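You operate a simulated robot arm through the tools that you are given. There is no shell and no other tool. Be economical: measure what you need, move in short steps, check, and stop when the job is done.

You are at the controls of a simulated robot arm. One attempt, no reset.

Task
Put the teal bead in the green cell, the other two in the cream cell, and shut the jewel box.
Fine: the three beads lie on the desk.
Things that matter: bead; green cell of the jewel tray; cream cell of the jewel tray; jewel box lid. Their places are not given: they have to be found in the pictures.

The check looks at the end state, three seconds after you hand in, the way a careful person would. Anything else that was tipped, shoved, dropped, spilled or broken makes it a failure.

Robot
A 6-joint arm with a two-finger parallel gripper, fixed in place. Base frame: the origin is at the foot of the arm, x ahead of it, y to its left, z up; the work surface is at about z = 0.75. Units: m, rad, N and s.
With the tool pointing down near the work surface it reaches from about 0.18 to 0.64 m from the base axis. Its first joint turns from -1.152 to 1.152 rad. Payload 2.7 kg.
The TCP is the grasp point between the finger pads, 0.023 m short of the fingertips. In the tool frame z runs along the fingers and y along their closing line. The gripper opens to 0.094 m. The fingers are 0.038 m wide and 0.01 m thick; the gripper's body (0.054 by 0.096 m) begins 0.039 m behind the TCP.
Orientation is that of the tool frame in the base frame, as a unit quaternion [w, x, y, z]. With the fingers straight down and closing along the base's y, the tool's x points along the base's -x, its y along +y and its z along -z.

Tools
- The arm moves only by the tool step_arm. Its arguments are lists of equal length, an entry for each row: "xyz": the shift along the base's x, y, z in units of 100 mm (1.0 is 100 mm), a list of three; "dr": the turn, a rotation vector about the base's x, y, z in units of 45 degrees (1.0 is 45 degrees), a list of three. In form: {"xyz": [[x, y, z], ...], "dr": [[rx, ry, rz], ...]}. A call has 1 to 8 rows; each row is the pose to reach, as a shift and turn from the pose commanded when the call began. "fingers" is the gripper command, from -1 (fully open) to 1 (shut), values between in proportion, set as the call begins (left out, the last holds). A call with a number of a shift or a turn outside -1 to 1 is refused whole. Rows are played at 5 a second. More than 0.05 m and 0.15 rad between two rows, or a gripper value outside its range, and nothing of the call is played. A pose out of reach is approached as far as the arm can. The call stops where the force on the tool passes 40 N (or 10 N more than at its start, if that is more) or the arm is blocked; 0.2 s more then pass. The fingers move at their own pace (about 0.045 m/s each) and stop on an object; they squeeze with about 27 N. The grip force told is the motor's: it shows also when the fingers shut on nothing. Time passes only in rows, and 0.2 s behind the last, so rows that repeat a pose let the fingers close. The reply holds the time, the measured pose of the TCP, the force on the tool along the base axes, the opening and the grip force, in the units named above and with some noise, and new pictures: "pictures" is both (left out), scene, wrist or none.
- Cameras (640 x 400 px; columns grow to the right, rows downward): "scene" is fixed at [0.0821, -0.4675, 1.3898]; the picture's right is [0.46, -0.89, 0.00], its down [-0.62, -0.32, -0.72] and it looks along [0.64, 0.33, -0.70] (base axes); focal length 259 px, centre (320, 200). "wrist" rides on the gripper at [-0.039, 0, -0.044] in the tool frame; the picture's right is [0.00, -1.00, 0.00], its down [0.97, 0.00, -0.24] and it looks along [0.24, 0.00, 0.97] (tool axes); focal length 218 px, centre (320, 200).
- pixel_to_xyz(camera, pixels): there is no depth. For up to 12 entries [column, row, z] of the newest picture of that camera ("zoom" is the newest enlarged one), the place [x, y] in the base frame at which the ray of that pixel passes the height z, good to about 0.002 m, but the place of the scene camera against the robot may be out by one fixed shift of up to 0.018 m in any direction. No time passes.
- zoom(camera, box): a new picture of the part [left, top, right, bottom] of that camera's present view, enlarged. No time passes.
- job_done(): hands the job in; it is judged then, once.

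Work in short steps. Measure before you move; look again where a grasp or a placing could have gone wrong, and mend it. You have 80 turns and 120 pictures in all, those below and enlarged ones among them. Open the gripper and draw the arm clear of the work before you hand the job in, unless the task says otherwise; then end with one line.

The tools are called after ">>>" as name(argument=value, ...) on one line, values as JSON. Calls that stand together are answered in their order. step_arm: Moves the arm, as the interface text tells. Its arguments: {"type":"object","properties":{"xyz":{"type":"array"},"dr":{"type":"array"},"fingers":{"type":"number"},"pictures":{"type":"string","enum":["both","scene","wrist","none"]}},"required":["xyz","dr"]} The other tools are called the same way: pixel_to_xyz (camera, pixels) gives the place at which the rays of pixels pass given heights; zoom (camera, box) takes an enlarged picture of a part of a camera's view; job_done () hands the job in.

At the start:

```text
time: 0.0
eef_pos: [0.4443, 0.0045, 1.1648]
orientation: [0.001, 0.0, 1.0, 0.001]
wrist_force: [-0.2, 0.3, 0.1]
opening: 0.094
gripper_force: 0.1
```

scene: 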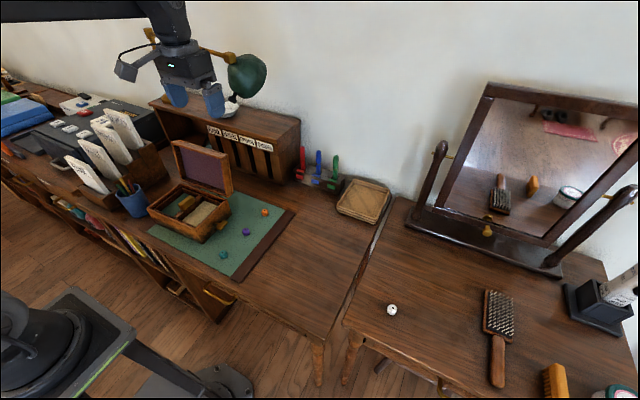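
wrist: 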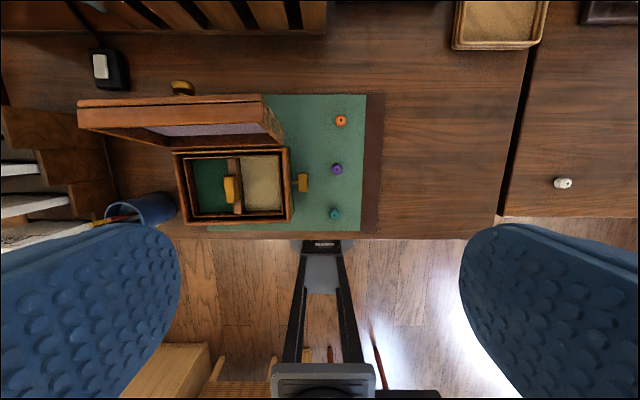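

The wrist view shows the box (about 180-290, 95-225) and beads at (341,121), (337,169), (334,214). I'll zoom for detail.

>>> zoom(camera="wrist", box=[70, 80, 390, 240])

>>> zoom(camera="scene", box=[130, 120, 310, 290])

>>> pixel_to_xyz(camera="wrist", pixels=[[341, 121, 0.755], [337, 169, 0.755], [334, 214, 0.755], [175, 150, 0.81], [290, 150, 0.81], [292, 222, 0.81], [185, 225, 0.81], [302, 182, 0.79], [231, 189, 0.8], [366, 95, 0.75], [363, 230, 0.75]])

>>> pixel_to_xyz(camera="scene", pixels=[[265, 212, 0.755], [246, 231, 0.755], [224, 255, 0.755], [231, 190, 0.81], [181, 178, 0.81], [147, 207, 0.81], [200, 240, 0.75], [171, 141, 0.9], [225, 153, 0.9]])

```text
2.00 times, centred on (230, 160) of wrist
```

zoom: 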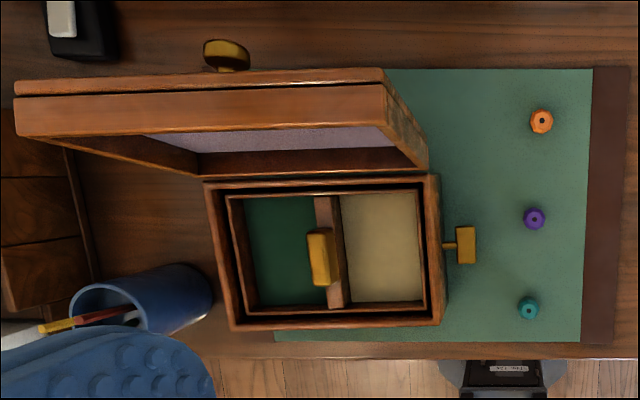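

```text
2.35 times, centred on (220, 205) of scene
```

zoom: 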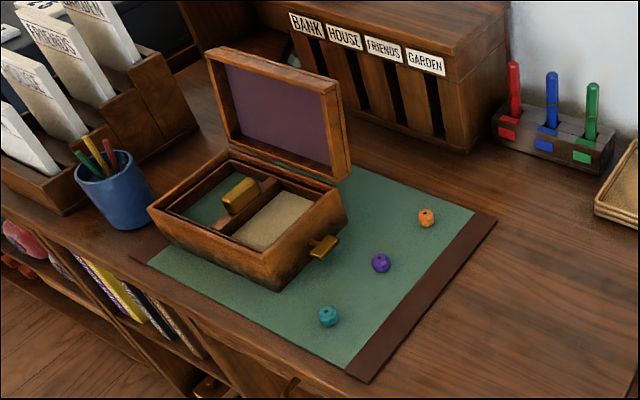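

```text
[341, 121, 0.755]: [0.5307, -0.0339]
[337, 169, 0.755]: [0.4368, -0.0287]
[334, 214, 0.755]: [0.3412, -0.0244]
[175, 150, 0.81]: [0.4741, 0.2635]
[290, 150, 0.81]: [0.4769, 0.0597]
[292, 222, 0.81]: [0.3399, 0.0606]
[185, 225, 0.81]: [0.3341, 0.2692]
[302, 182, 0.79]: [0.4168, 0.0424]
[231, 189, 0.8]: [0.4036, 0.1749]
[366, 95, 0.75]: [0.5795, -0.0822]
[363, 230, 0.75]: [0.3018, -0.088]
```

```text
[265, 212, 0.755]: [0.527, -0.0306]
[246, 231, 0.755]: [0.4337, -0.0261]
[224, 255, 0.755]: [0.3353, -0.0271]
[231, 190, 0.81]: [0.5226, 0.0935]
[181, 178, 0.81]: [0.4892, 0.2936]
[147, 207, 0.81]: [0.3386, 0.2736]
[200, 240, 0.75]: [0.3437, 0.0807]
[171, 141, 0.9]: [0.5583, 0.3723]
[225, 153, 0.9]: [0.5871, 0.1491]
```

Beads found: orange (0.531,-0.034), purple (0.437,-0.029), teal (0.341,-0.024). I go down toward teal with fingers half open.

>>> step_arm(xyz=[[-0.3, -0.1, -0.33], [-0.6, -0.2, -0.66], [-1.0, -0.28, -0.99]], dr=[[0, 0, 0], [0, 0, 0], [0, 0, 0]], fingers=0, pictures="none")

>>> step_arm(xyz=[[0, 0, -0.35], [0, 0, -0.7], [0, 0, -1.0]], dr=[[0, 0, 0], [0, 0, 0], [0, 0, 0]], pictures="wrist")

```text
refused: row 3 steps farther than a row can; nothing moved
```

```text
time: 0.8
eef_pos: [0.4434, 0.0052, 1.0673]
orientation: [0.001, 0.0, 1.0, 0.002]
wrist_force: [0.2, -0.2, -0.2]
opening: 0.094
gripper_force: 0.1
```

wrist: 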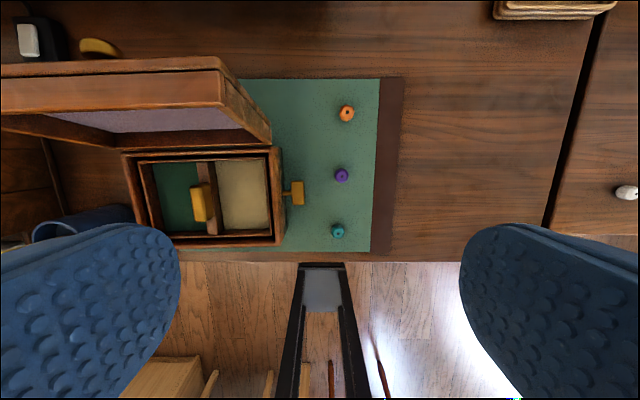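

The first call was refused for row length; now at z 1.067. I continue toward teal in smaller rows.

>>> step_arm(xyz=[[-0.26, -0.08, -0.25], [-0.52, -0.15, -0.5], [-0.78, -0.22, -0.75], [-1.0, -0.29, -1.0]], dr=[[0, 0, 0], [0, 0, 0], [0, 0, 0], [0, 0, 0]], fingers=0, pictures="wrist")

```text
time: 1.8
eef_pos: [0.3457, -0.0229, 0.9655]
orientation: [0.0, 0.0, 1.0, 0.002]
wrist_force: [-1.4, -0.4, 0.1]
opening: 0.047
gripper_force: 0.1
```

wrist: 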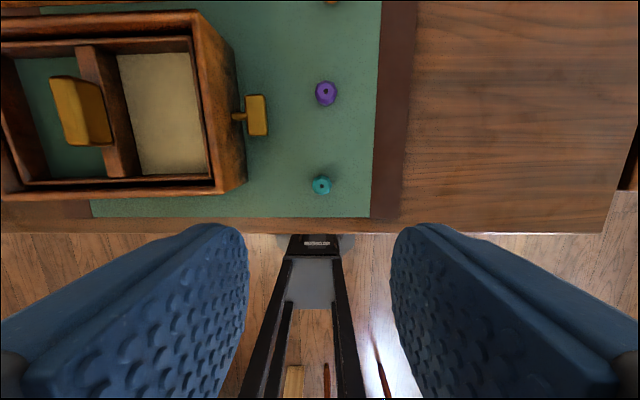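

Teal now at (321,185), purple (326,93). Measuring these and the cell edges.

>>> pixel_to_xyz(camera="wrist", pixels=[[321, 185, 0.76], [326, 93, 0.76], [312, 185, 0.76], [331, 185, 0.76], [117, 55, 0.79], [192, 52, 0.79], [207, 175, 0.79], [139, 177, 0.79], [102, 175, 0.79], [20, 60, 0.79], [80, 110, 0.83], [193, 10, 0.83]])

>>> zoom(camera="wrist", box=[0, 0, 400, 250])

```text
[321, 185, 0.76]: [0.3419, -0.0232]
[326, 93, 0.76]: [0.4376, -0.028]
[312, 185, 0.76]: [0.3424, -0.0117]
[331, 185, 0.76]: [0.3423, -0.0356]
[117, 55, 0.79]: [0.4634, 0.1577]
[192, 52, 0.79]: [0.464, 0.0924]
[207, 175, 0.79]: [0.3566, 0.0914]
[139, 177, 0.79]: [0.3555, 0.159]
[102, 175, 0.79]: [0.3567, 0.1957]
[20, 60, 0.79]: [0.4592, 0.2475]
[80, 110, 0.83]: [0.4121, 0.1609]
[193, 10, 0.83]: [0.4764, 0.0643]
```

```text
1.60 times, centred on (200, 125) of wrist
```

zoom: 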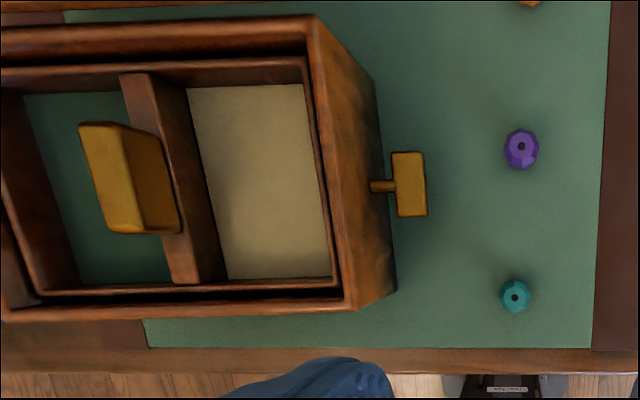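

Teal at (0.342,-0.0235), about 22 mm wide. Descending to it in two calls, with a look before the end.

>>> step_arm(xyz=[[-0.03, 0, -0.4], [-0.03, 0, -0.8], [-0.03, 0, -1.0]], dr=[[0, 0, 0], [0, 0, 0], [0, 0, 0]], pictures="wrist")

```text
time: 2.6
eef_pos: [0.341, -0.027, 0.865]
orientation: [0.001, 0.0, 1.0, 0.002]
wrist_force: [-0.3, 0.3, 0.6]
opening: 0.047
gripper_force: 0.0
```

wrist: 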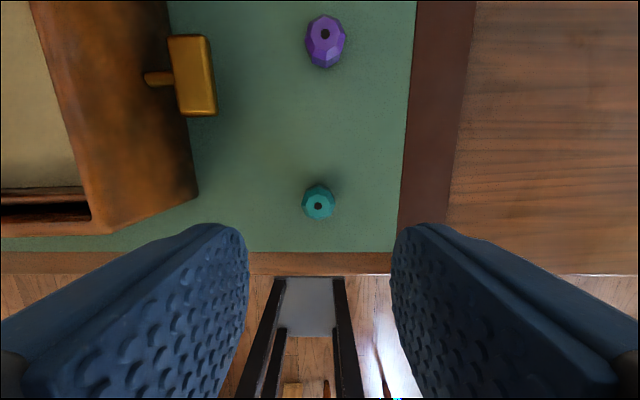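

>>> pixel_to_xyz(camera="wrist", pixels=[[319, 201, 0.762], [325, 42, 0.762], [302, 201, 0.762], [336, 201, 0.762], [203, 35, 0.79], [199, 193, 0.77], [415, 100, 0.75]])

```text
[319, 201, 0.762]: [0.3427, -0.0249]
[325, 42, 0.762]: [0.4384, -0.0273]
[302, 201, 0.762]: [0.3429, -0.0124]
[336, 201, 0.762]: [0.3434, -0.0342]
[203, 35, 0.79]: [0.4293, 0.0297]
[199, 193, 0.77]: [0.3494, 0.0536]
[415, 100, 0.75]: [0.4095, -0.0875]
```

Teal sits at about (0.343,-0.024), within 3 mm of the TCP. Down to z≈0.776 (tips 3 mm above the mat), then close.

>>> step_arm(xyz=[[0.01, 0.02, -0.4], [0.01, 0.02, -0.75], [0.01, 0.02, -0.885]], dr=[[0, 0, 0], [0, 0, 0], [0, 0, 0]], pictures="none")

>>> step_arm(xyz=[[0, 0, 0], [0, 0, 0], [0, 0, 0], [0, 0, 0]], dr=[[0, 0, 0], [0, 0, 0], [0, 0, 0], [0, 0, 0]], fingers=1, pictures="wrist")

```text
time: 3.4
eef_pos: [0.3416, -0.0227, 0.7774]
orientation: [0.001, 0.0, 1.0, 0.002]
wrist_force: [-4.0, -0.6, 18.0]
opening: 0.0471
gripper_force: 0.2
```

```text
time: 4.4
eef_pos: [0.3436, -0.0222, 0.7763]
orientation: [0.002, 0.0, 1.0, 0.001]
wrist_force: [4.9, -8.7, 22.2]
opening: 0.0207
gripper_force: 27.1
```

wrist: 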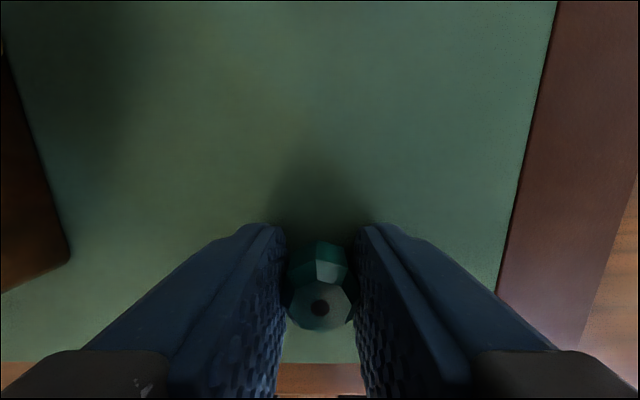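

Held at 20.7 mm opening; fingertips touch the mat at this height (22 N), so next time 3 mm higher. Lifting and checking.

>>> step_arm(xyz=[[0, 0, 0.3], [0, 0, 0.6], [0, 0, 1.0]], dr=[[0, 0, 0], [0, 0, 0], [0, 0, 0]], pictures="none")

>>> step_arm(xyz=[[0.05, 0.3, 0.3], [0.1, 0.65, 0.6], [0.13, 1.0, 0.9]], dr=[[0, 0, 0], [0, 0, 0], [0, 0, 0]], pictures="none")

>>> step_arm(xyz=[[0.05, 0.4, 0], [0.1, 0.8, 0], [0.13, 1.0, 0]], dr=[[0, 0, 0], [0, 0, 0], [0, 0, 0]], pictures="both")

```text
time: 5.2
eef_pos: [0.3427, -0.0228, 0.8786]
orientation: [0.0, -0.001, 1.0, 0.001]
wrist_force: [-0.1, -0.4, 0.4]
opening: 0.0185
gripper_force: 27.2
```

```text
time: 6.0
eef_pos: [0.355, 0.0781, 0.968]
orientation: [0.0, -0.001, 1.0, 0.001]
wrist_force: [-0.2, 0.0, 0.1]
opening: 0.0193
gripper_force: 26.0
```

```text
time: 6.8
eef_pos: [0.3681, 0.1766, 0.967]
orientation: [0.001, 0.0, 1.0, 0.0]
wrist_force: [0.3, -0.1, -0.1]
opening: 0.0193
gripper_force: 27.1
```

scene: 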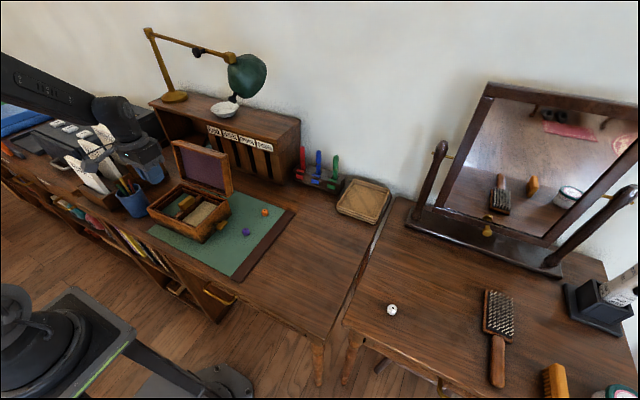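
wrist: 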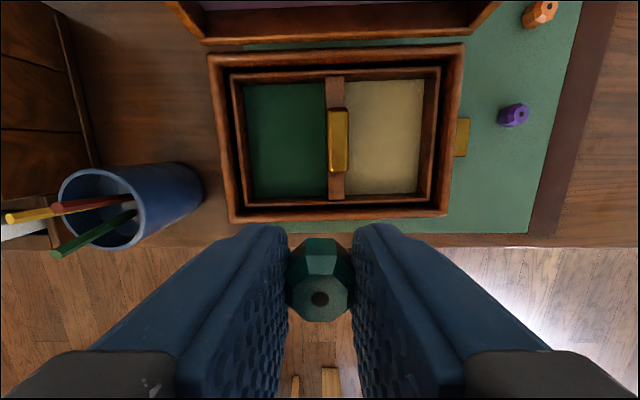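

Bead firmly held. The green cell is at (250-327, 83-197), cream at (345-420, 80-195). Measuring for heights by comparing with the earlier view.

>>> pixel_to_xyz(camera="wrist", pixels=[[464, 44, 0.83], [464, 44, 0.81], [447, 215, 0.82], [229, 221, 0.82], [207, 54, 0.82], [246, 83, 0.78], [327, 83, 0.78], [256, 197, 0.78], [328, 195, 0.78], [338, 110, 0.83], [338, 172, 0.83], [345, 195, 0.78]])

>>> zoom(camera="wrist", box=[180, 0, 500, 240])

>>> zoom(camera="scene", box=[130, 130, 250, 250])

```text
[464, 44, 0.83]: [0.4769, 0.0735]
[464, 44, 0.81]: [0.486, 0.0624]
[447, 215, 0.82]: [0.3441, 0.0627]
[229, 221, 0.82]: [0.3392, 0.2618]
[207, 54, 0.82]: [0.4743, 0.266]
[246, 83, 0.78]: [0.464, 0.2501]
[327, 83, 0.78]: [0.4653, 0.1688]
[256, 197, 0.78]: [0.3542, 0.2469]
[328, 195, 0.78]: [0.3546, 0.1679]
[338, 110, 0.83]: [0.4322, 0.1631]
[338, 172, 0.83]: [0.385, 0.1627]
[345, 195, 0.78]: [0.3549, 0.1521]
```

```text
1.67 times, centred on (340, 120) of wrist
```

zoom: 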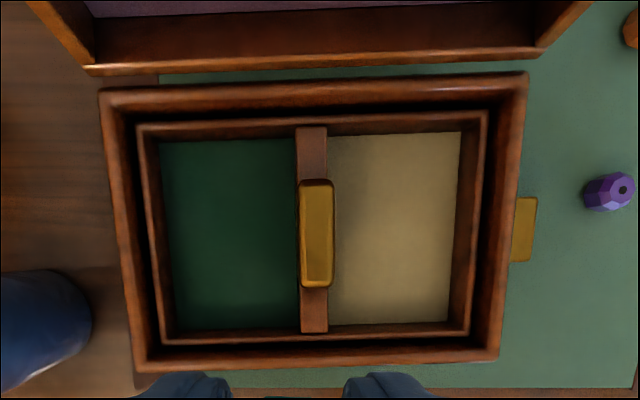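

```text
3.33 times, centred on (190, 190) of scene
```

zoom: 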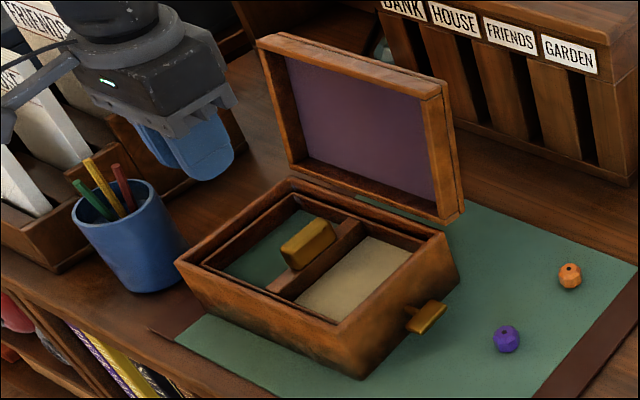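

Green cell centre is about (0.408, 0.209), rim near z 0.82. Moving above it and descending to z≈0.87.

>>> step_arm(xyz=[[0.37, 0.32, 0], [0.37, 0.32, -0.4], [0.37, 0.32, -0.8], [0.37, 0.32, -0.97]], dr=[[0, 0, 0], [0, 0, 0], [0, 0, 0], [0, 0, 0]], pictures="both")

```text
time: 7.8
eef_pos: [0.405, 0.2093, 0.8688]
orientation: [0.001, 0.0, 1.0, 0.001]
wrist_force: [0.7, -0.6, 0.5]
opening: 0.0196
gripper_force: 27.3
```

scene: 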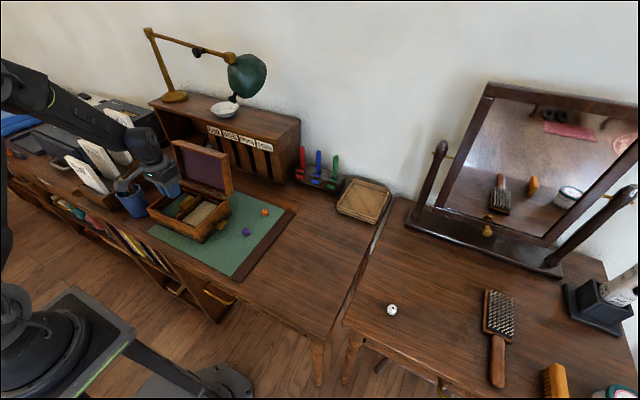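
wrist: 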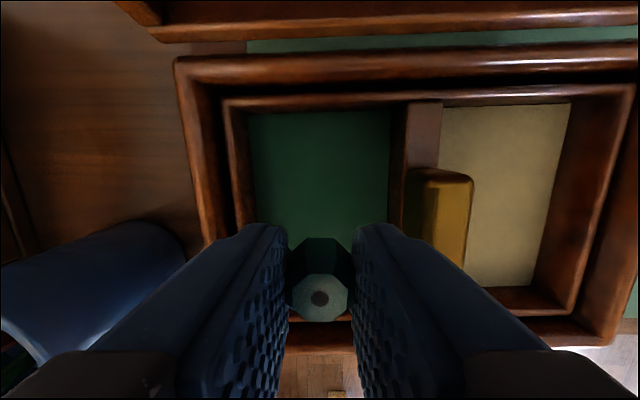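

Well placed; verify the floor height from this closer view before going down.

>>> pixel_to_xyz(camera="wrist", pixels=[[250, 112, 0.78], [392, 110, 0.78], [250, 112, 0.79], [392, 110, 0.79], [250, 112, 0.77], [392, 110, 0.77], [180, 62, 0.82], [635, 85, 0.82], [450, 172, 0.83], [450, 172, 0.84]])

```text
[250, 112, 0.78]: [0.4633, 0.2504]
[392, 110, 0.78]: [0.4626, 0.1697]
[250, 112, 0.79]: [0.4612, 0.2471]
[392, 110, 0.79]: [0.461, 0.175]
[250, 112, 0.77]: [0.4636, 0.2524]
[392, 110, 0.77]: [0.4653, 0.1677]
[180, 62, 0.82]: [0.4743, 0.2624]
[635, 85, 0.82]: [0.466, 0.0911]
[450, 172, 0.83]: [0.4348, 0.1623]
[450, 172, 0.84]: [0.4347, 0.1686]
```

Floor z≈0.78, tray handle top ≈0.83. Lower to z≈0.811 and open modestly (to about 34 mm).

>>> step_arm(xyz=[[0.0, 0, -0.3], [0.0, 0, -0.5], [0.0, 0, -0.57]], dr=[[0, 0, 0], [0, 0, 0], [0, 0, 0]], pictures="none")

>>> step_arm(xyz=[[0, 0, 0], [0, 0, 0], [0, 0, 0]], dr=[[0, 0, 0], [0, 0, 0], [0, 0, 0]], fingers=0.28, pictures="wrist")

```text
time: 8.6
eef_pos: [0.4077, 0.2106, 0.8175]
orientation: [0.001, -0.001, 1.0, 0.002]
wrist_force: [-2.6, -1.8, 9.1]
opening: 0.0192
gripper_force: 27.2
stopped in row 3: the force on the tool passed its limit (the readings are from after the stop); the commanded pose is now the measured one
```

```text
time: 9.4
eef_pos: [0.4058, 0.209, 0.8172]
orientation: [0.002, 0.0, 1.0, 0.001]
wrist_force: [0.4, -0.2, -0.1]
opening: 0.034
gripper_force: 0.1
```

wrist: 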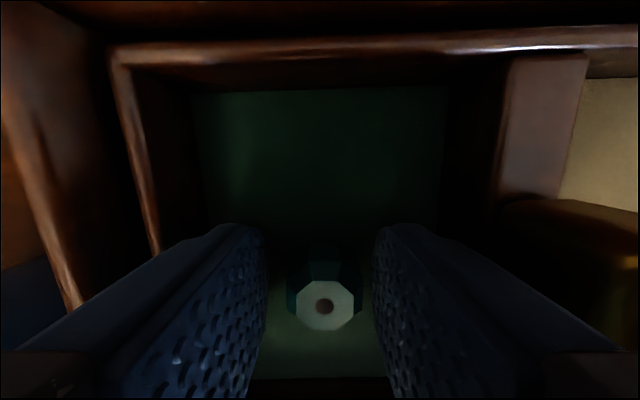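

The bead touched the floor at tip z≈0.794 and rests released in the green cell. Rising and heading to purple at (0.438,-0.028).

>>> step_arm(xyz=[[0, 0, 0.3], [0, 0, 0.7], [0, 0, 1.0], [0, -0.4, 1.0], [0, -0.8, 1.0], [0.0, -1.0, 1.0]], dr=[[0, 0, 0], [0, 0, 0], [0, 0, 0], [0, 0, 0], [0, 0, 0], [0, 0, 0]], pictures="wrist")

>>> step_arm(xyz=[[0.1, -0.4, 0], [0.2, -0.8, 0], [0.32, -1.0, 0]], dr=[[0, 0, 0], [0, 0, 0], [0, 0, 0]], fingers=0, pictures="none")

>>> step_arm(xyz=[[0, -0.37, 0], [0, -0.37, -0.4]], dr=[[0, 0, 0], [0, 0, 0]], pictures="wrist")

```text
time: 10.8
eef_pos: [0.4063, 0.1085, 0.9177]
orientation: [0.002, -0.001, 1.0, 0.002]
wrist_force: [-0.5, -1.0, -0.1]
opening: 0.0338
gripper_force: 0.1
```

wrist: 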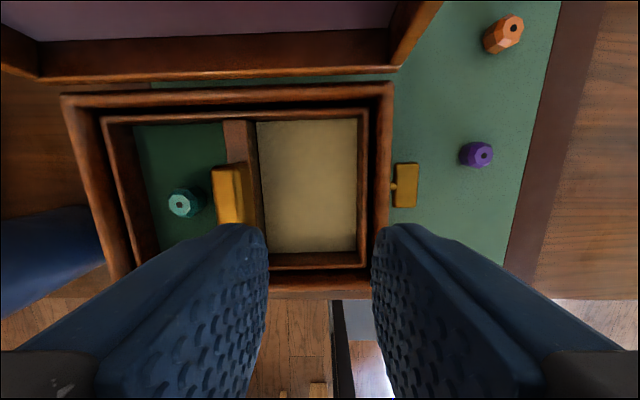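

```text
time: 11.6
eef_pos: [0.4381, 0.0112, 0.9166]
orientation: [0.002, -0.001, 1.0, 0.002]
wrist_force: [0.2, -0.6, 0.2]
opening: 0.0468
gripper_force: 0.2
```

```text
time: 12.2
eef_pos: [0.4383, -0.0272, 0.8782]
orientation: [0.001, 0.0, 1.0, 0.002]
wrist_force: [-0.7, 0.1, -0.1]
opening: 0.047
gripper_force: 0.0
```

wrist: 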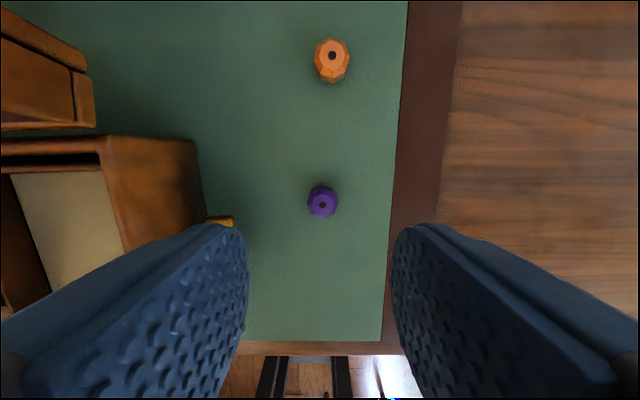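

Teal is in the green cell. Measuring purple at (322,201) and orange at (332,58).

>>> pixel_to_xyz(camera="wrist", pixels=[[322, 201, 0.763], [332, 58, 0.763], [233, 220, 0.79]])

```text
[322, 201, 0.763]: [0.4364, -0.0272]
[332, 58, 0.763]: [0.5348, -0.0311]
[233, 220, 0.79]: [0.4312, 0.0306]
```

Purple lies directly under at (0.437,-0.0275). Down to z≈0.779 and close.

>>> step_arm(xyz=[[-0.01, 0, -0.4], [-0.01, 0, -0.8], [-0.01, 0, -0.985]], dr=[[0, 0, 0], [0, 0, 0], [0, 0, 0]], pictures="none")

>>> step_arm(xyz=[[0, 0, 0], [0, 0, 0], [0, 0, 0], [0, 0, 0]], dr=[[0, 0, 0], [0, 0, 0], [0, 0, 0], [0, 0, 0]], fingers=1, pictures="wrist")

```text
time: 13.0
eef_pos: [0.4377, -0.0265, 0.7788]
orientation: [0.002, 0.001, 1.0, 0.002]
wrist_force: [0.2, 0.3, 0.0]
opening: 0.0467
gripper_force: 0.0
```

```text
time: 14.0
eef_pos: [0.4391, -0.0277, 0.7805]
orientation: [0.002, 0.0, 1.0, 0.001]
wrist_force: [0.1, -0.3, 0.5]
opening: 0.0189
gripper_force: 27.2
```

wrist: 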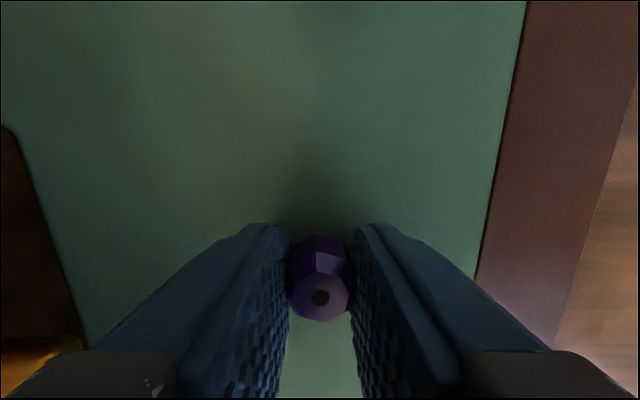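

Purple gripped (18.9 mm). Lift, then carry to over the cream cell at (0.384, 0.1235).

>>> step_arm(xyz=[[0, 0, 0.4], [0, 0, 0.8], [0, 0, 1.0]], dr=[[0, 0, 0], [0, 0, 0], [0, 0, 0]], pictures="none")

>>> step_arm(xyz=[[-0.15, 0.35, 0.2], [-0.3, 0.7, 0.2], [-0.54, 1.0, 0.2]], dr=[[0, 0, 0], [0, 0, 0], [0, 0, 0]], pictures="none")

>>> step_arm(xyz=[[0, 0.3, 0], [0, 0.51, 0], [0, 0.51, -0.15]], dr=[[0, 0, 0], [0, 0, 0], [0, 0, 0]], pictures="wrist")

```text
time: 14.8
eef_pos: [0.4384, -0.0274, 0.8796]
orientation: [0.002, -0.001, 1.0, 0.002]
wrist_force: [-0.9, -0.3, -0.3]
opening: 0.0193
gripper_force: 27.2
```

```text
time: 15.6
eef_pos: [0.3805, 0.0739, 0.8979]
orientation: [0.0, 0.0, 1.0, 0.002]
wrist_force: [0.7, -0.5, 0.4]
opening: 0.0192
gripper_force: 27.2
```

```text
time: 16.4
eef_pos: [0.3821, 0.1258, 0.8842]
orientation: [0.002, -0.001, 1.0, 0.001]
wrist_force: [-0.5, 0.2, 0.1]
opening: 0.0194
gripper_force: 26.9
```

wrist: 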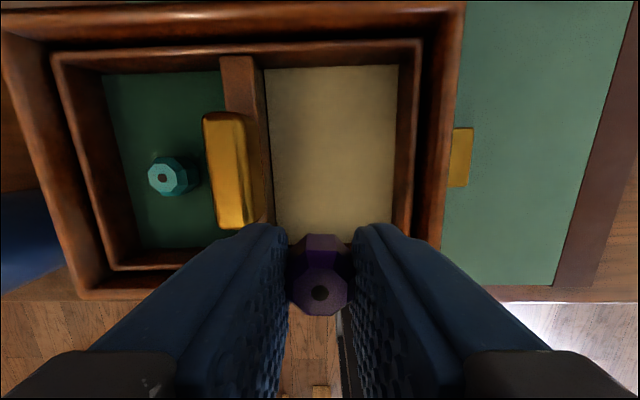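

Measure the cream cell edges and the near tray wall from here.

>>> pixel_to_xyz(camera="wrist", pixels=[[268, 70, 0.788], [396, 66, 0.788], [276, 222, 0.788], [392, 222, 0.788], [140, 246, 0.788], [115, 266, 0.81], [245, 115, 0.83], [254, 222, 0.83], [410, 220, 0.81], [254, 60, 0.81]])

```text
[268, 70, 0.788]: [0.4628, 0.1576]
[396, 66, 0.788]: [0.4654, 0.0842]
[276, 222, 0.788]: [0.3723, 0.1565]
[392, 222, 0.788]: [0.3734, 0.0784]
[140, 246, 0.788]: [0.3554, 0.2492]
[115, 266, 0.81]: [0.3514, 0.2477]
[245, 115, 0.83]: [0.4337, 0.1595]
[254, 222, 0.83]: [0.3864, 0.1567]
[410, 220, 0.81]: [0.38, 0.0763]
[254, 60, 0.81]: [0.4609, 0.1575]
```

Cream cell spans y 0.08-0.156; shift slightly to y≈0.118 and go down to z≈0.823, then open to 30 mm.

>>> step_arm(xyz=[[0.02, -0.06, 0], [0.02, -0.06, -0.3], [0.02, -0.06, -0.61]], dr=[[0, 0, 0], [0, 0, 0], [0, 0, 0]], pictures="none")

>>> step_arm(xyz=[[0, 0, 0], [0, 0, 0], [0, 0, 0]], dr=[[0, 0, 0], [0, 0, 0], [0, 0, 0]], fingers=0.34, pictures="wrist")

```text
time: 17.2
eef_pos: [0.3849, 0.1204, 0.822]
orientation: [0.002, 0.0, 1.0, 0.001]
wrist_force: [0.1, -0.7, 0.4]
opening: 0.0192
gripper_force: 27.0
```

```text
time: 18.0
eef_pos: [0.3869, 0.1199, 0.8226]
orientation: [0.002, 0.0, 1.0, 0.002]
wrist_force: [-0.1, -1.0, 0.3]
opening: 0.031
gripper_force: 0.0
```

wrist: 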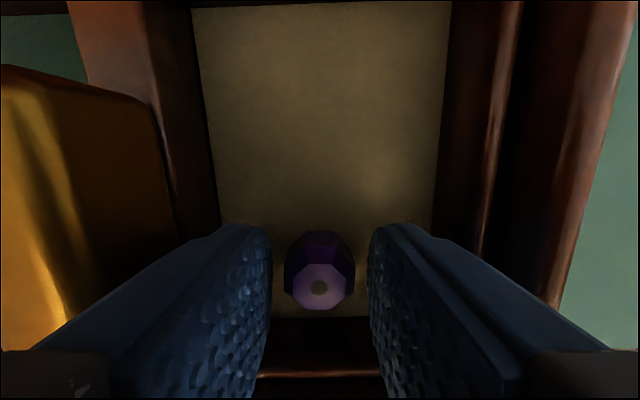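

Purple released upright in the cream cell. Rise, go -y first (clear of the lid), then +x to orange.

>>> step_arm(xyz=[[0, 0, 0.4], [0, 0, 0.8], [0, -0.3, 1.0], [0, -0.75, 1.0], [0.0, -1.0, 1.0]], dr=[[0, 0, 0], [0, 0, 0], [0, 0, 0], [0, 0, 0], [0, 0, 0]], pictures="none")

>>> step_arm(xyz=[[0, -0.4, 0], [0.45, -0.5, 0], [0.9, -0.51, 0]], dr=[[0, 0, 0], [0, 0, 0], [0, 0, 0]], fingers=0, pictures="none")

>>> step_arm(xyz=[[0.4, 0, 0], [0.58, 0, 0], [0.58, 0, -0.4]], dr=[[0, 0, 0], [0, 0, 0], [0, 0, 0]], pictures="both")

```text
time: 19.2
eef_pos: [0.3855, 0.0187, 0.9228]
orientation: [0.001, -0.001, 1.0, 0.001]
wrist_force: [0.4, -0.5, 1.0]
opening: 0.0311
gripper_force: 0.1
```

```text
time: 20.0
eef_pos: [0.4745, -0.0311, 0.9229]
orientation: [0.002, -0.001, 1.0, 0.0]
wrist_force: [-1.0, -0.2, -0.6]
opening: 0.0469
gripper_force: 0.0
```

```text
time: 20.8
eef_pos: [0.533, -0.0339, 0.8817]
orientation: [0.002, 0.0, 1.0, 0.002]
wrist_force: [-0.2, 0.7, -0.4]
opening: 0.047
gripper_force: 0.1
```

scene: 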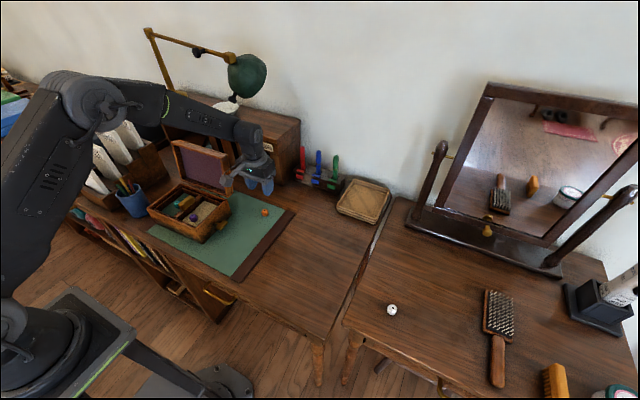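
wrist: 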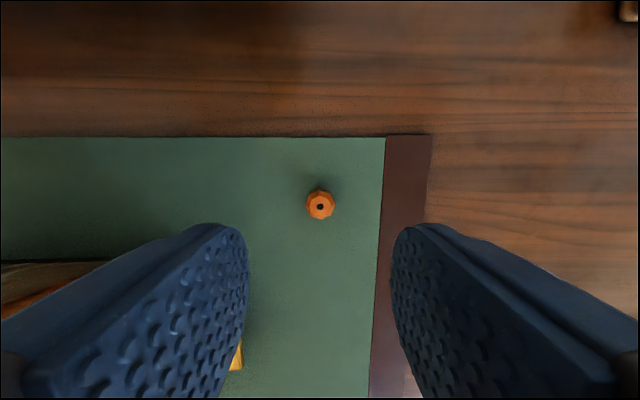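

Orange at (320,204). Measure.

>>> pixel_to_xyz(camera="wrist", pixels=[[320, 203, 0.763]])

```text
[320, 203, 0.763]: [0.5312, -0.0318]
```

Orange at (0.531,-0.032), right beneath. Descend to z≈0.779 and close.

>>> step_arm(xyz=[[-0.01, 0.01, -0.4], [-0.01, 0.01, -0.8], [-0.01, 0.01, -1.0]], dr=[[0, 0, 0], [0, 0, 0], [0, 0, 0]], pictures="none")

>>> step_arm(xyz=[[0, 0, -0.025], [0, 0, -0.025], [0, 0, -0.025], [0, 0, -0.025], [0, 0, -0.025]], dr=[[0, 0, 0], [0, 0, 0], [0, 0, 0], [0, 0, 0], [0, 0, 0]], fingers=1, pictures="wrist")

```text
time: 21.6
eef_pos: [0.5325, -0.031, 0.782]
orientation: [0.002, 0.0, 1.0, 0.002]
wrist_force: [-0.1, -0.3, 0.6]
opening: 0.0471
gripper_force: 0.1
```

```text
time: 22.8
eef_pos: [0.5339, -0.031, 0.7797]
orientation: [0.002, 0.0, 1.0, 0.002]
wrist_force: [-0.3, -0.9, 2.4]
opening: 0.0188
gripper_force: 27.2
```

wrist: 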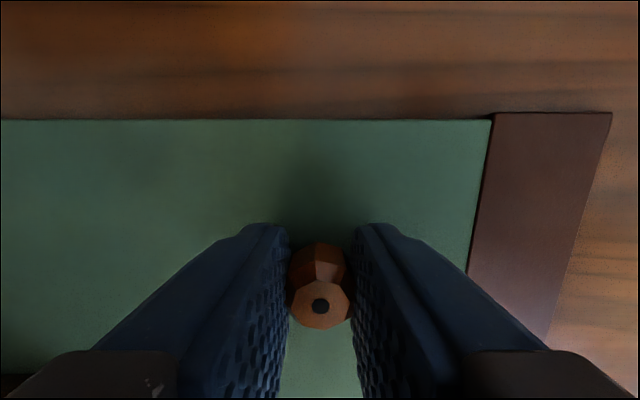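

Orange gripped. Lift, back to x≈0.428, then across to the cream cell.

>>> step_arm(xyz=[[0, 0, 0.4], [0, 0, 0.8], [-0.4, 0, 1.0], [-0.8, 0, 1.0], [-1.0, 0, 1.0]], dr=[[0, 0, 0], [0, 0, 0], [0, 0, 0], [0, 0, 0], [0, 0, 0]], pictures="none")

>>> step_arm(xyz=[[-0.05, 0.3, 0.2], [-0.05, 0.7, 0.2], [-0.05, 1.0, 0.2]], dr=[[0, 0, 0], [0, 0, 0], [0, 0, 0]], pictures="none")

>>> step_arm(xyz=[[0, 0.3, 0], [0, 0.5, 0], [0, 0.5, -0.1]], dr=[[0, 0, 0], [0, 0, 0], [0, 0, 0]], pictures="both")

```text
time: 24.0
eef_pos: [0.4315, -0.0314, 0.8799]
orientation: [0.001, 0.001, 1.0, 0.001]
wrist_force: [0.1, -0.4, 0.2]
opening: 0.0195
gripper_force: 26.8
```

```text
time: 24.8
eef_pos: [0.4271, 0.0679, 0.8991]
orientation: [0.001, 0.0, 1.0, 0.002]
wrist_force: [-1.0, 1.5, 0.1]
opening: 0.0194
gripper_force: 27.0
```

```text
time: 25.6
eef_pos: [0.4272, 0.119, 0.8916]
orientation: [0.002, 0.0, 1.0, 0.001]
wrist_force: [0.8, -0.7, 0.0]
opening: 0.0194
gripper_force: 26.7
```

scene: 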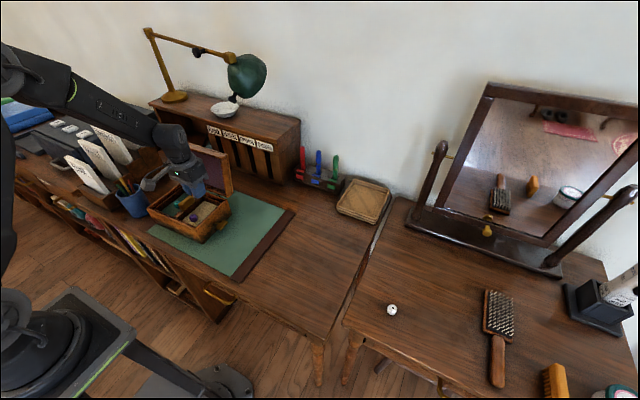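
wrist: 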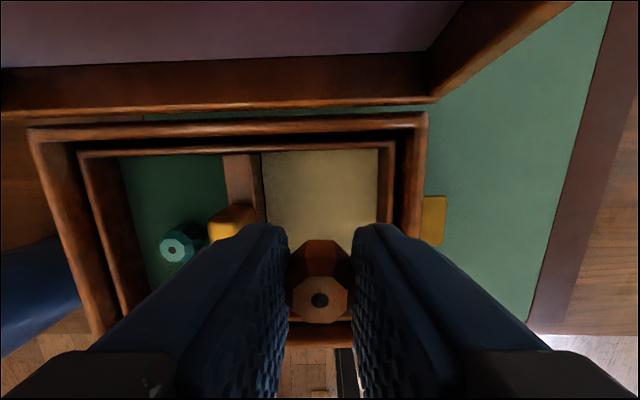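

Over the far part of the cream cell; purple sits hidden at x≈0.386. Lower to z≈0.823 and release.

>>> step_arm(xyz=[[0, 0, -0.3], [0, 0, -0.55], [0, 0, -0.675]], dr=[[0, 0, 0], [0, 0, 0], [0, 0, 0]], pictures="none")

>>> step_arm(xyz=[[0, 0, 0], [0, 0, 0], [0, 0, 0]], dr=[[0, 0, 0], [0, 0, 0], [0, 0, 0]], fingers=0.34, pictures="none")

>>> step_arm(xyz=[[0, 0, 0.4], [-0.1, 0, 0.7], [-0.5, 0, 0.9], [-0.8, 0, 1.0]], dr=[[0, 0, 0], [0, 0, 0], [0, 0, 0], [0, 0, 0]], pictures="wrist")

```text
time: 26.4
eef_pos: [0.4265, 0.1189, 0.8235]
orientation: [0.002, 0.0, 1.0, 0.002]
wrist_force: [-0.1, 0.4, -0.2]
opening: 0.0193
gripper_force: 27.1
```

```text
time: 27.2
eef_pos: [0.4287, 0.119, 0.8219]
orientation: [0.002, 0.0, 1.0, 0.002]
wrist_force: [-0.6, 0.0, -1.2]
opening: 0.031
gripper_force: 0.0
```

```text
time: 28.2
eef_pos: [0.3453, 0.1184, 0.9223]
orientation: [0.001, 0.0, 1.0, 0.002]
wrist_force: [-0.6, 0.2, -0.6]
opening: 0.0311
gripper_force: 0.0
```

wrist: 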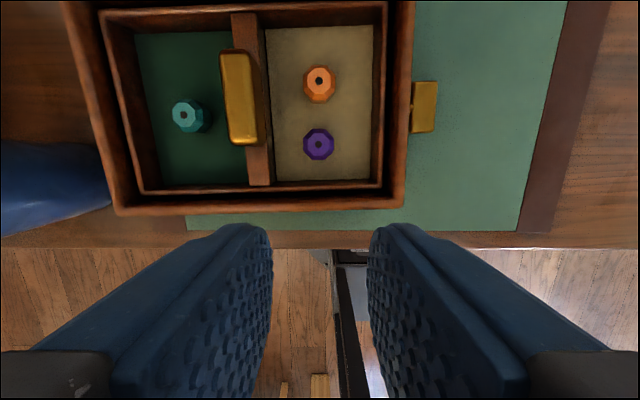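

All three beads sit where they should: teal (188,116) green, orange (319,84) and purple (319,145) cream. Now I rise to view the lid's geometry.

>>> step_arm(xyz=[[0, 0.15, 0.45], [0, 0.3, 0.9], [0, 0.4, 1.0]], dr=[[0, 0, 0], [0, 0, 0], [0, 0, 0]], fingers=1, pictures="none")

>>> step_arm(xyz=[[0.3, 0, 0.3], [0.6, 0, 0.6], [0.9, 0, 0.9]], dr=[[0, 0, 0], [0, 0, 0], [0, 0, 0]], pictures="both")

>>> zoom(camera="scene", box=[130, 110, 270, 250])

```text
time: 29.0
eef_pos: [0.3474, 0.158, 1.0224]
orientation: [0.003, 0.0, 1.0, 0.002]
wrist_force: [1.0, 0.8, 0.5]
opening: 0.0001
gripper_force: 27.0
```

```text
time: 29.8
eef_pos: [0.4391, 0.1592, 1.1121]
orientation: [0.001, 0.0, 1.0, 0.001]
wrist_force: [0.4, 0.0, -0.2]
opening: 0.0
gripper_force: 26.5
```

scene: 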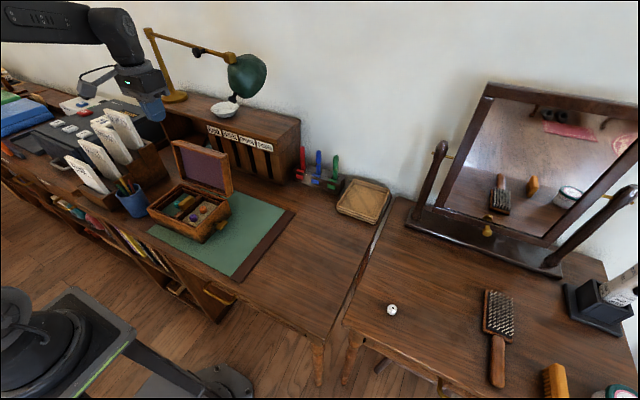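
wrist: 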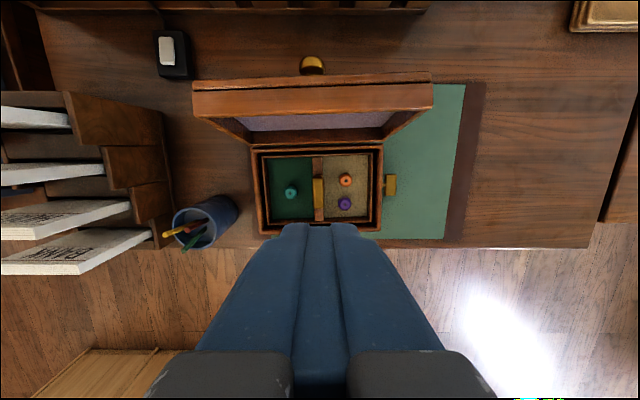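

```text
2.86 times, centred on (200, 180) of scene
```

zoom: 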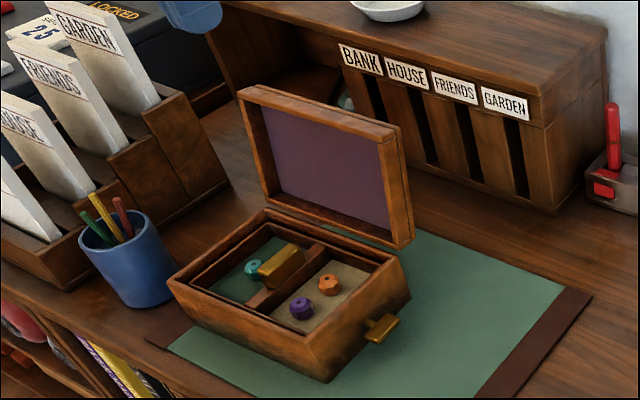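

Lid free edge sits about x 0.506-0.537, z≈0.955, with a brass knob on its back near y≈0.166. I'll move behind it at height, at y≈0.115, and look.

>>> step_arm(xyz=[[0.4, -0.15, 0], [0.8, -0.3, 0], [1.0, -0.44, 0]], dr=[[0, 0, 0], [0, 0, 0], [0, 0, 0]], pictures="none")

>>> step_arm(xyz=[[0.33, 0, 0]], dr=[[0, 0, 0]], pictures="both")

```text
time: 30.6
eef_pos: [0.5387, 0.1141, 1.1135]
orientation: [0.003, -0.001, 1.0, 0.002]
wrist_force: [0.3, 0.8, 0.3]
opening: 0.0
gripper_force: 27.1
```

```text
time: 31.0
eef_pos: [0.5701, 0.1147, 1.1118]
orientation: [0.001, -0.001, 1.0, 0.002]
wrist_force: [0.1, -0.1, 0.0]
opening: 0.0001
gripper_force: 27.0
```

scene: 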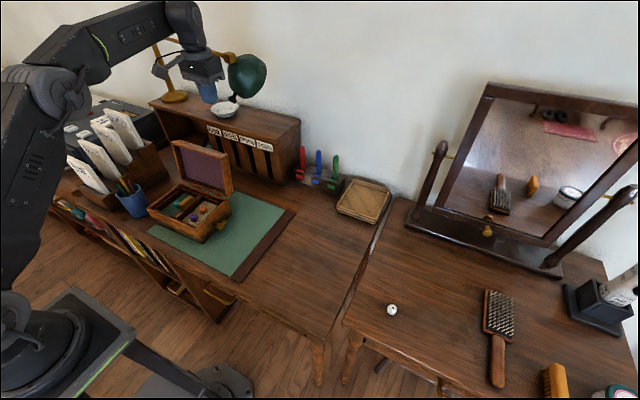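
wrist: 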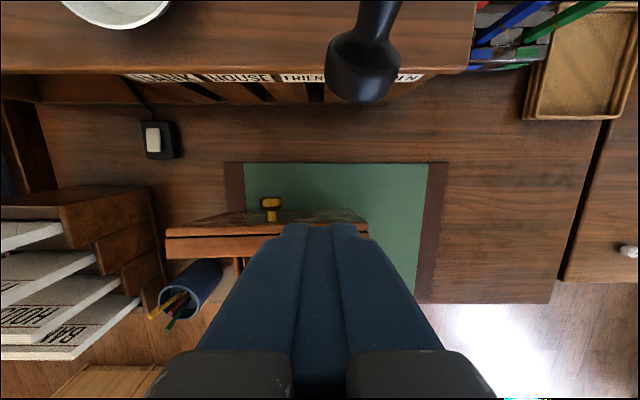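

A black lamp part appears at (362,85) in the wrist view; I locate it to be sure to stay clear, along with the lid's edge.

>>> pixel_to_xyz(camera="wrist", pixels=[[362, 95, 0.9], [362, 95, 1.0], [362, 95, 1.05], [271, 202, 0.88], [271, 202, 0.9], [166, 233, 0.955], [280, 233, 0.955], [300, 75, 0.88]])

>>> pixel_to_xyz(camera="scene", pixels=[[234, 101, 0.9], [234, 101, 1.0], [234, 101, 1.05], [172, 141, 0.95], [231, 155, 0.95]])

>>> zoom(camera="wrist", box=[140, 140, 400, 300])

```text
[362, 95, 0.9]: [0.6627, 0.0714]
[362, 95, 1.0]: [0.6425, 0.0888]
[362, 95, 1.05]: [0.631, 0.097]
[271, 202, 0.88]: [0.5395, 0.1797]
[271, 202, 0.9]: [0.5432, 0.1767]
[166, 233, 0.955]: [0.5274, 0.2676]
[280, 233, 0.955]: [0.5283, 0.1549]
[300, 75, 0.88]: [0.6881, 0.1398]
```

```text
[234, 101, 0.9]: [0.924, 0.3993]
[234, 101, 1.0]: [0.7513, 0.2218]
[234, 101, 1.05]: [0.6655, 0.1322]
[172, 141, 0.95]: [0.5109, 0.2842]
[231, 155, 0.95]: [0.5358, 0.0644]
```

```text
2.46 times, centred on (270, 220) of wrist
```

zoom: 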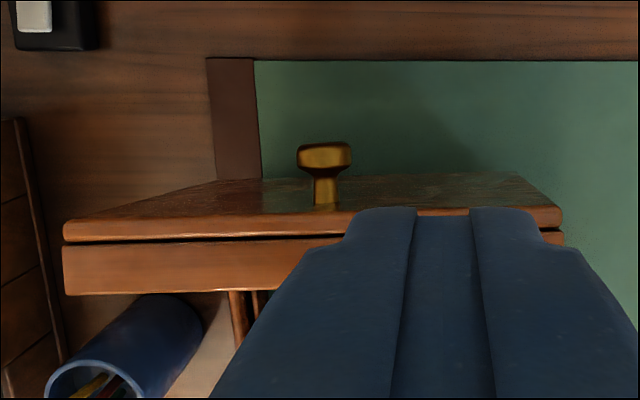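

The lamp's bulb end is at about (0.627,0.10,1.07), uncomfortably near, so I push on the other side of the knob at y≈0.22. Moving there at height first.

>>> step_arm(xyz=[[-0.1, 0.35, 0], [-0.1, 0.75, 0], [-0.07, 1.0, 0], [-0.07, 1.0, -0.3]], dr=[[0, 0, 0], [0, 0, 0], [0, 0, 0], [0, 0, 0]], pictures="both")

>>> zoom(camera="scene", box=[110, 0, 290, 220])

```text
time: 32.0
eef_pos: [0.5616, 0.2156, 1.0832]
orientation: [0.001, 0.0, 1.0, 0.001]
wrist_force: [0.3, 0.1, 0.0]
opening: 0.0001
gripper_force: 26.8
```

scene: 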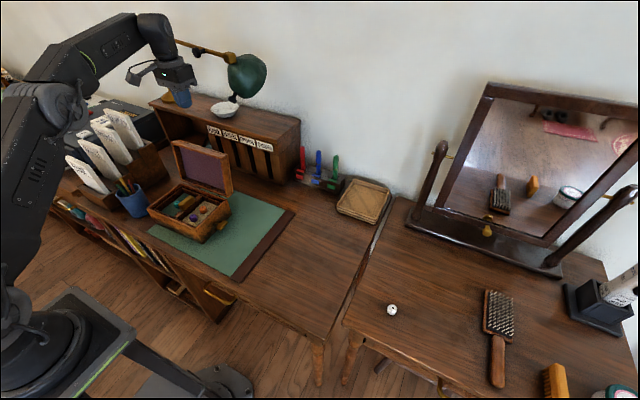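
wrist: 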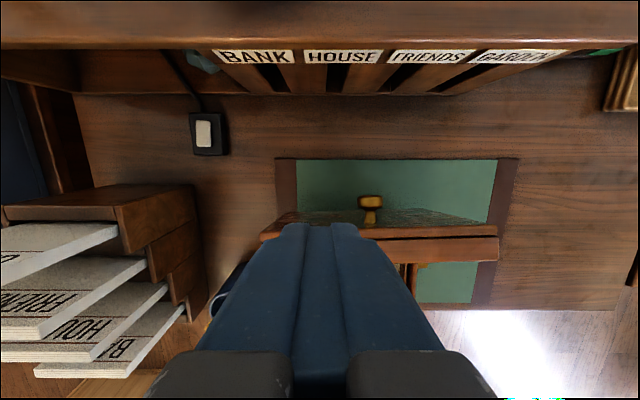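

```text
1.82 times, centred on (200, 110) of scene
```

zoom: 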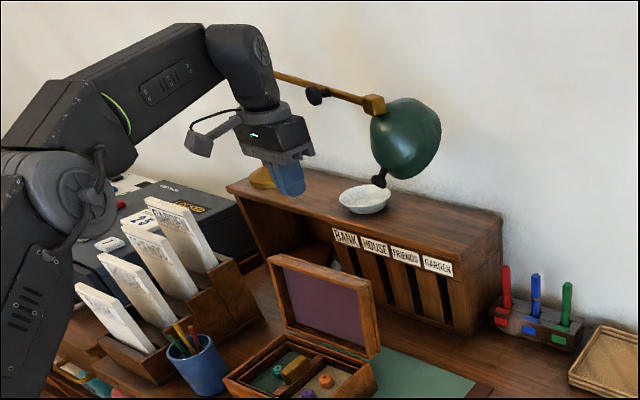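

Lid edge now seen at rows 237-262 on the right part; measure its back edge and knob from this view.

>>> pixel_to_xyz(camera="wrist", pixels=[[440, 232, 0.955], [440, 238, 0.955], [440, 262, 0.955], [498, 238, 0.955], [498, 238, 0.965], [370, 200, 0.9], [262, 237, 0.955]])

>>> zoom(camera="wrist", box=[240, 150, 520, 325])

```text
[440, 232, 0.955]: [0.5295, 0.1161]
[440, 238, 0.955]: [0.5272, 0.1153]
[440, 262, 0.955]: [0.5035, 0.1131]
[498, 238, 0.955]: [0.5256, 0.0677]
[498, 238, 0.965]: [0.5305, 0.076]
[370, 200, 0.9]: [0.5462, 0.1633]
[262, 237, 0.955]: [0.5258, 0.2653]
```

```text
2.29 times, centred on (380, 238) of wrist
```

zoom: 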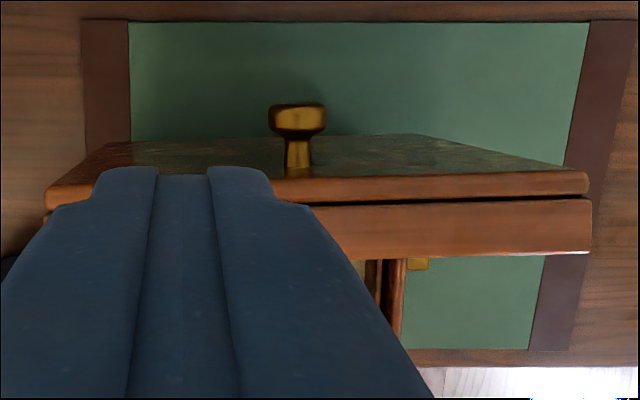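

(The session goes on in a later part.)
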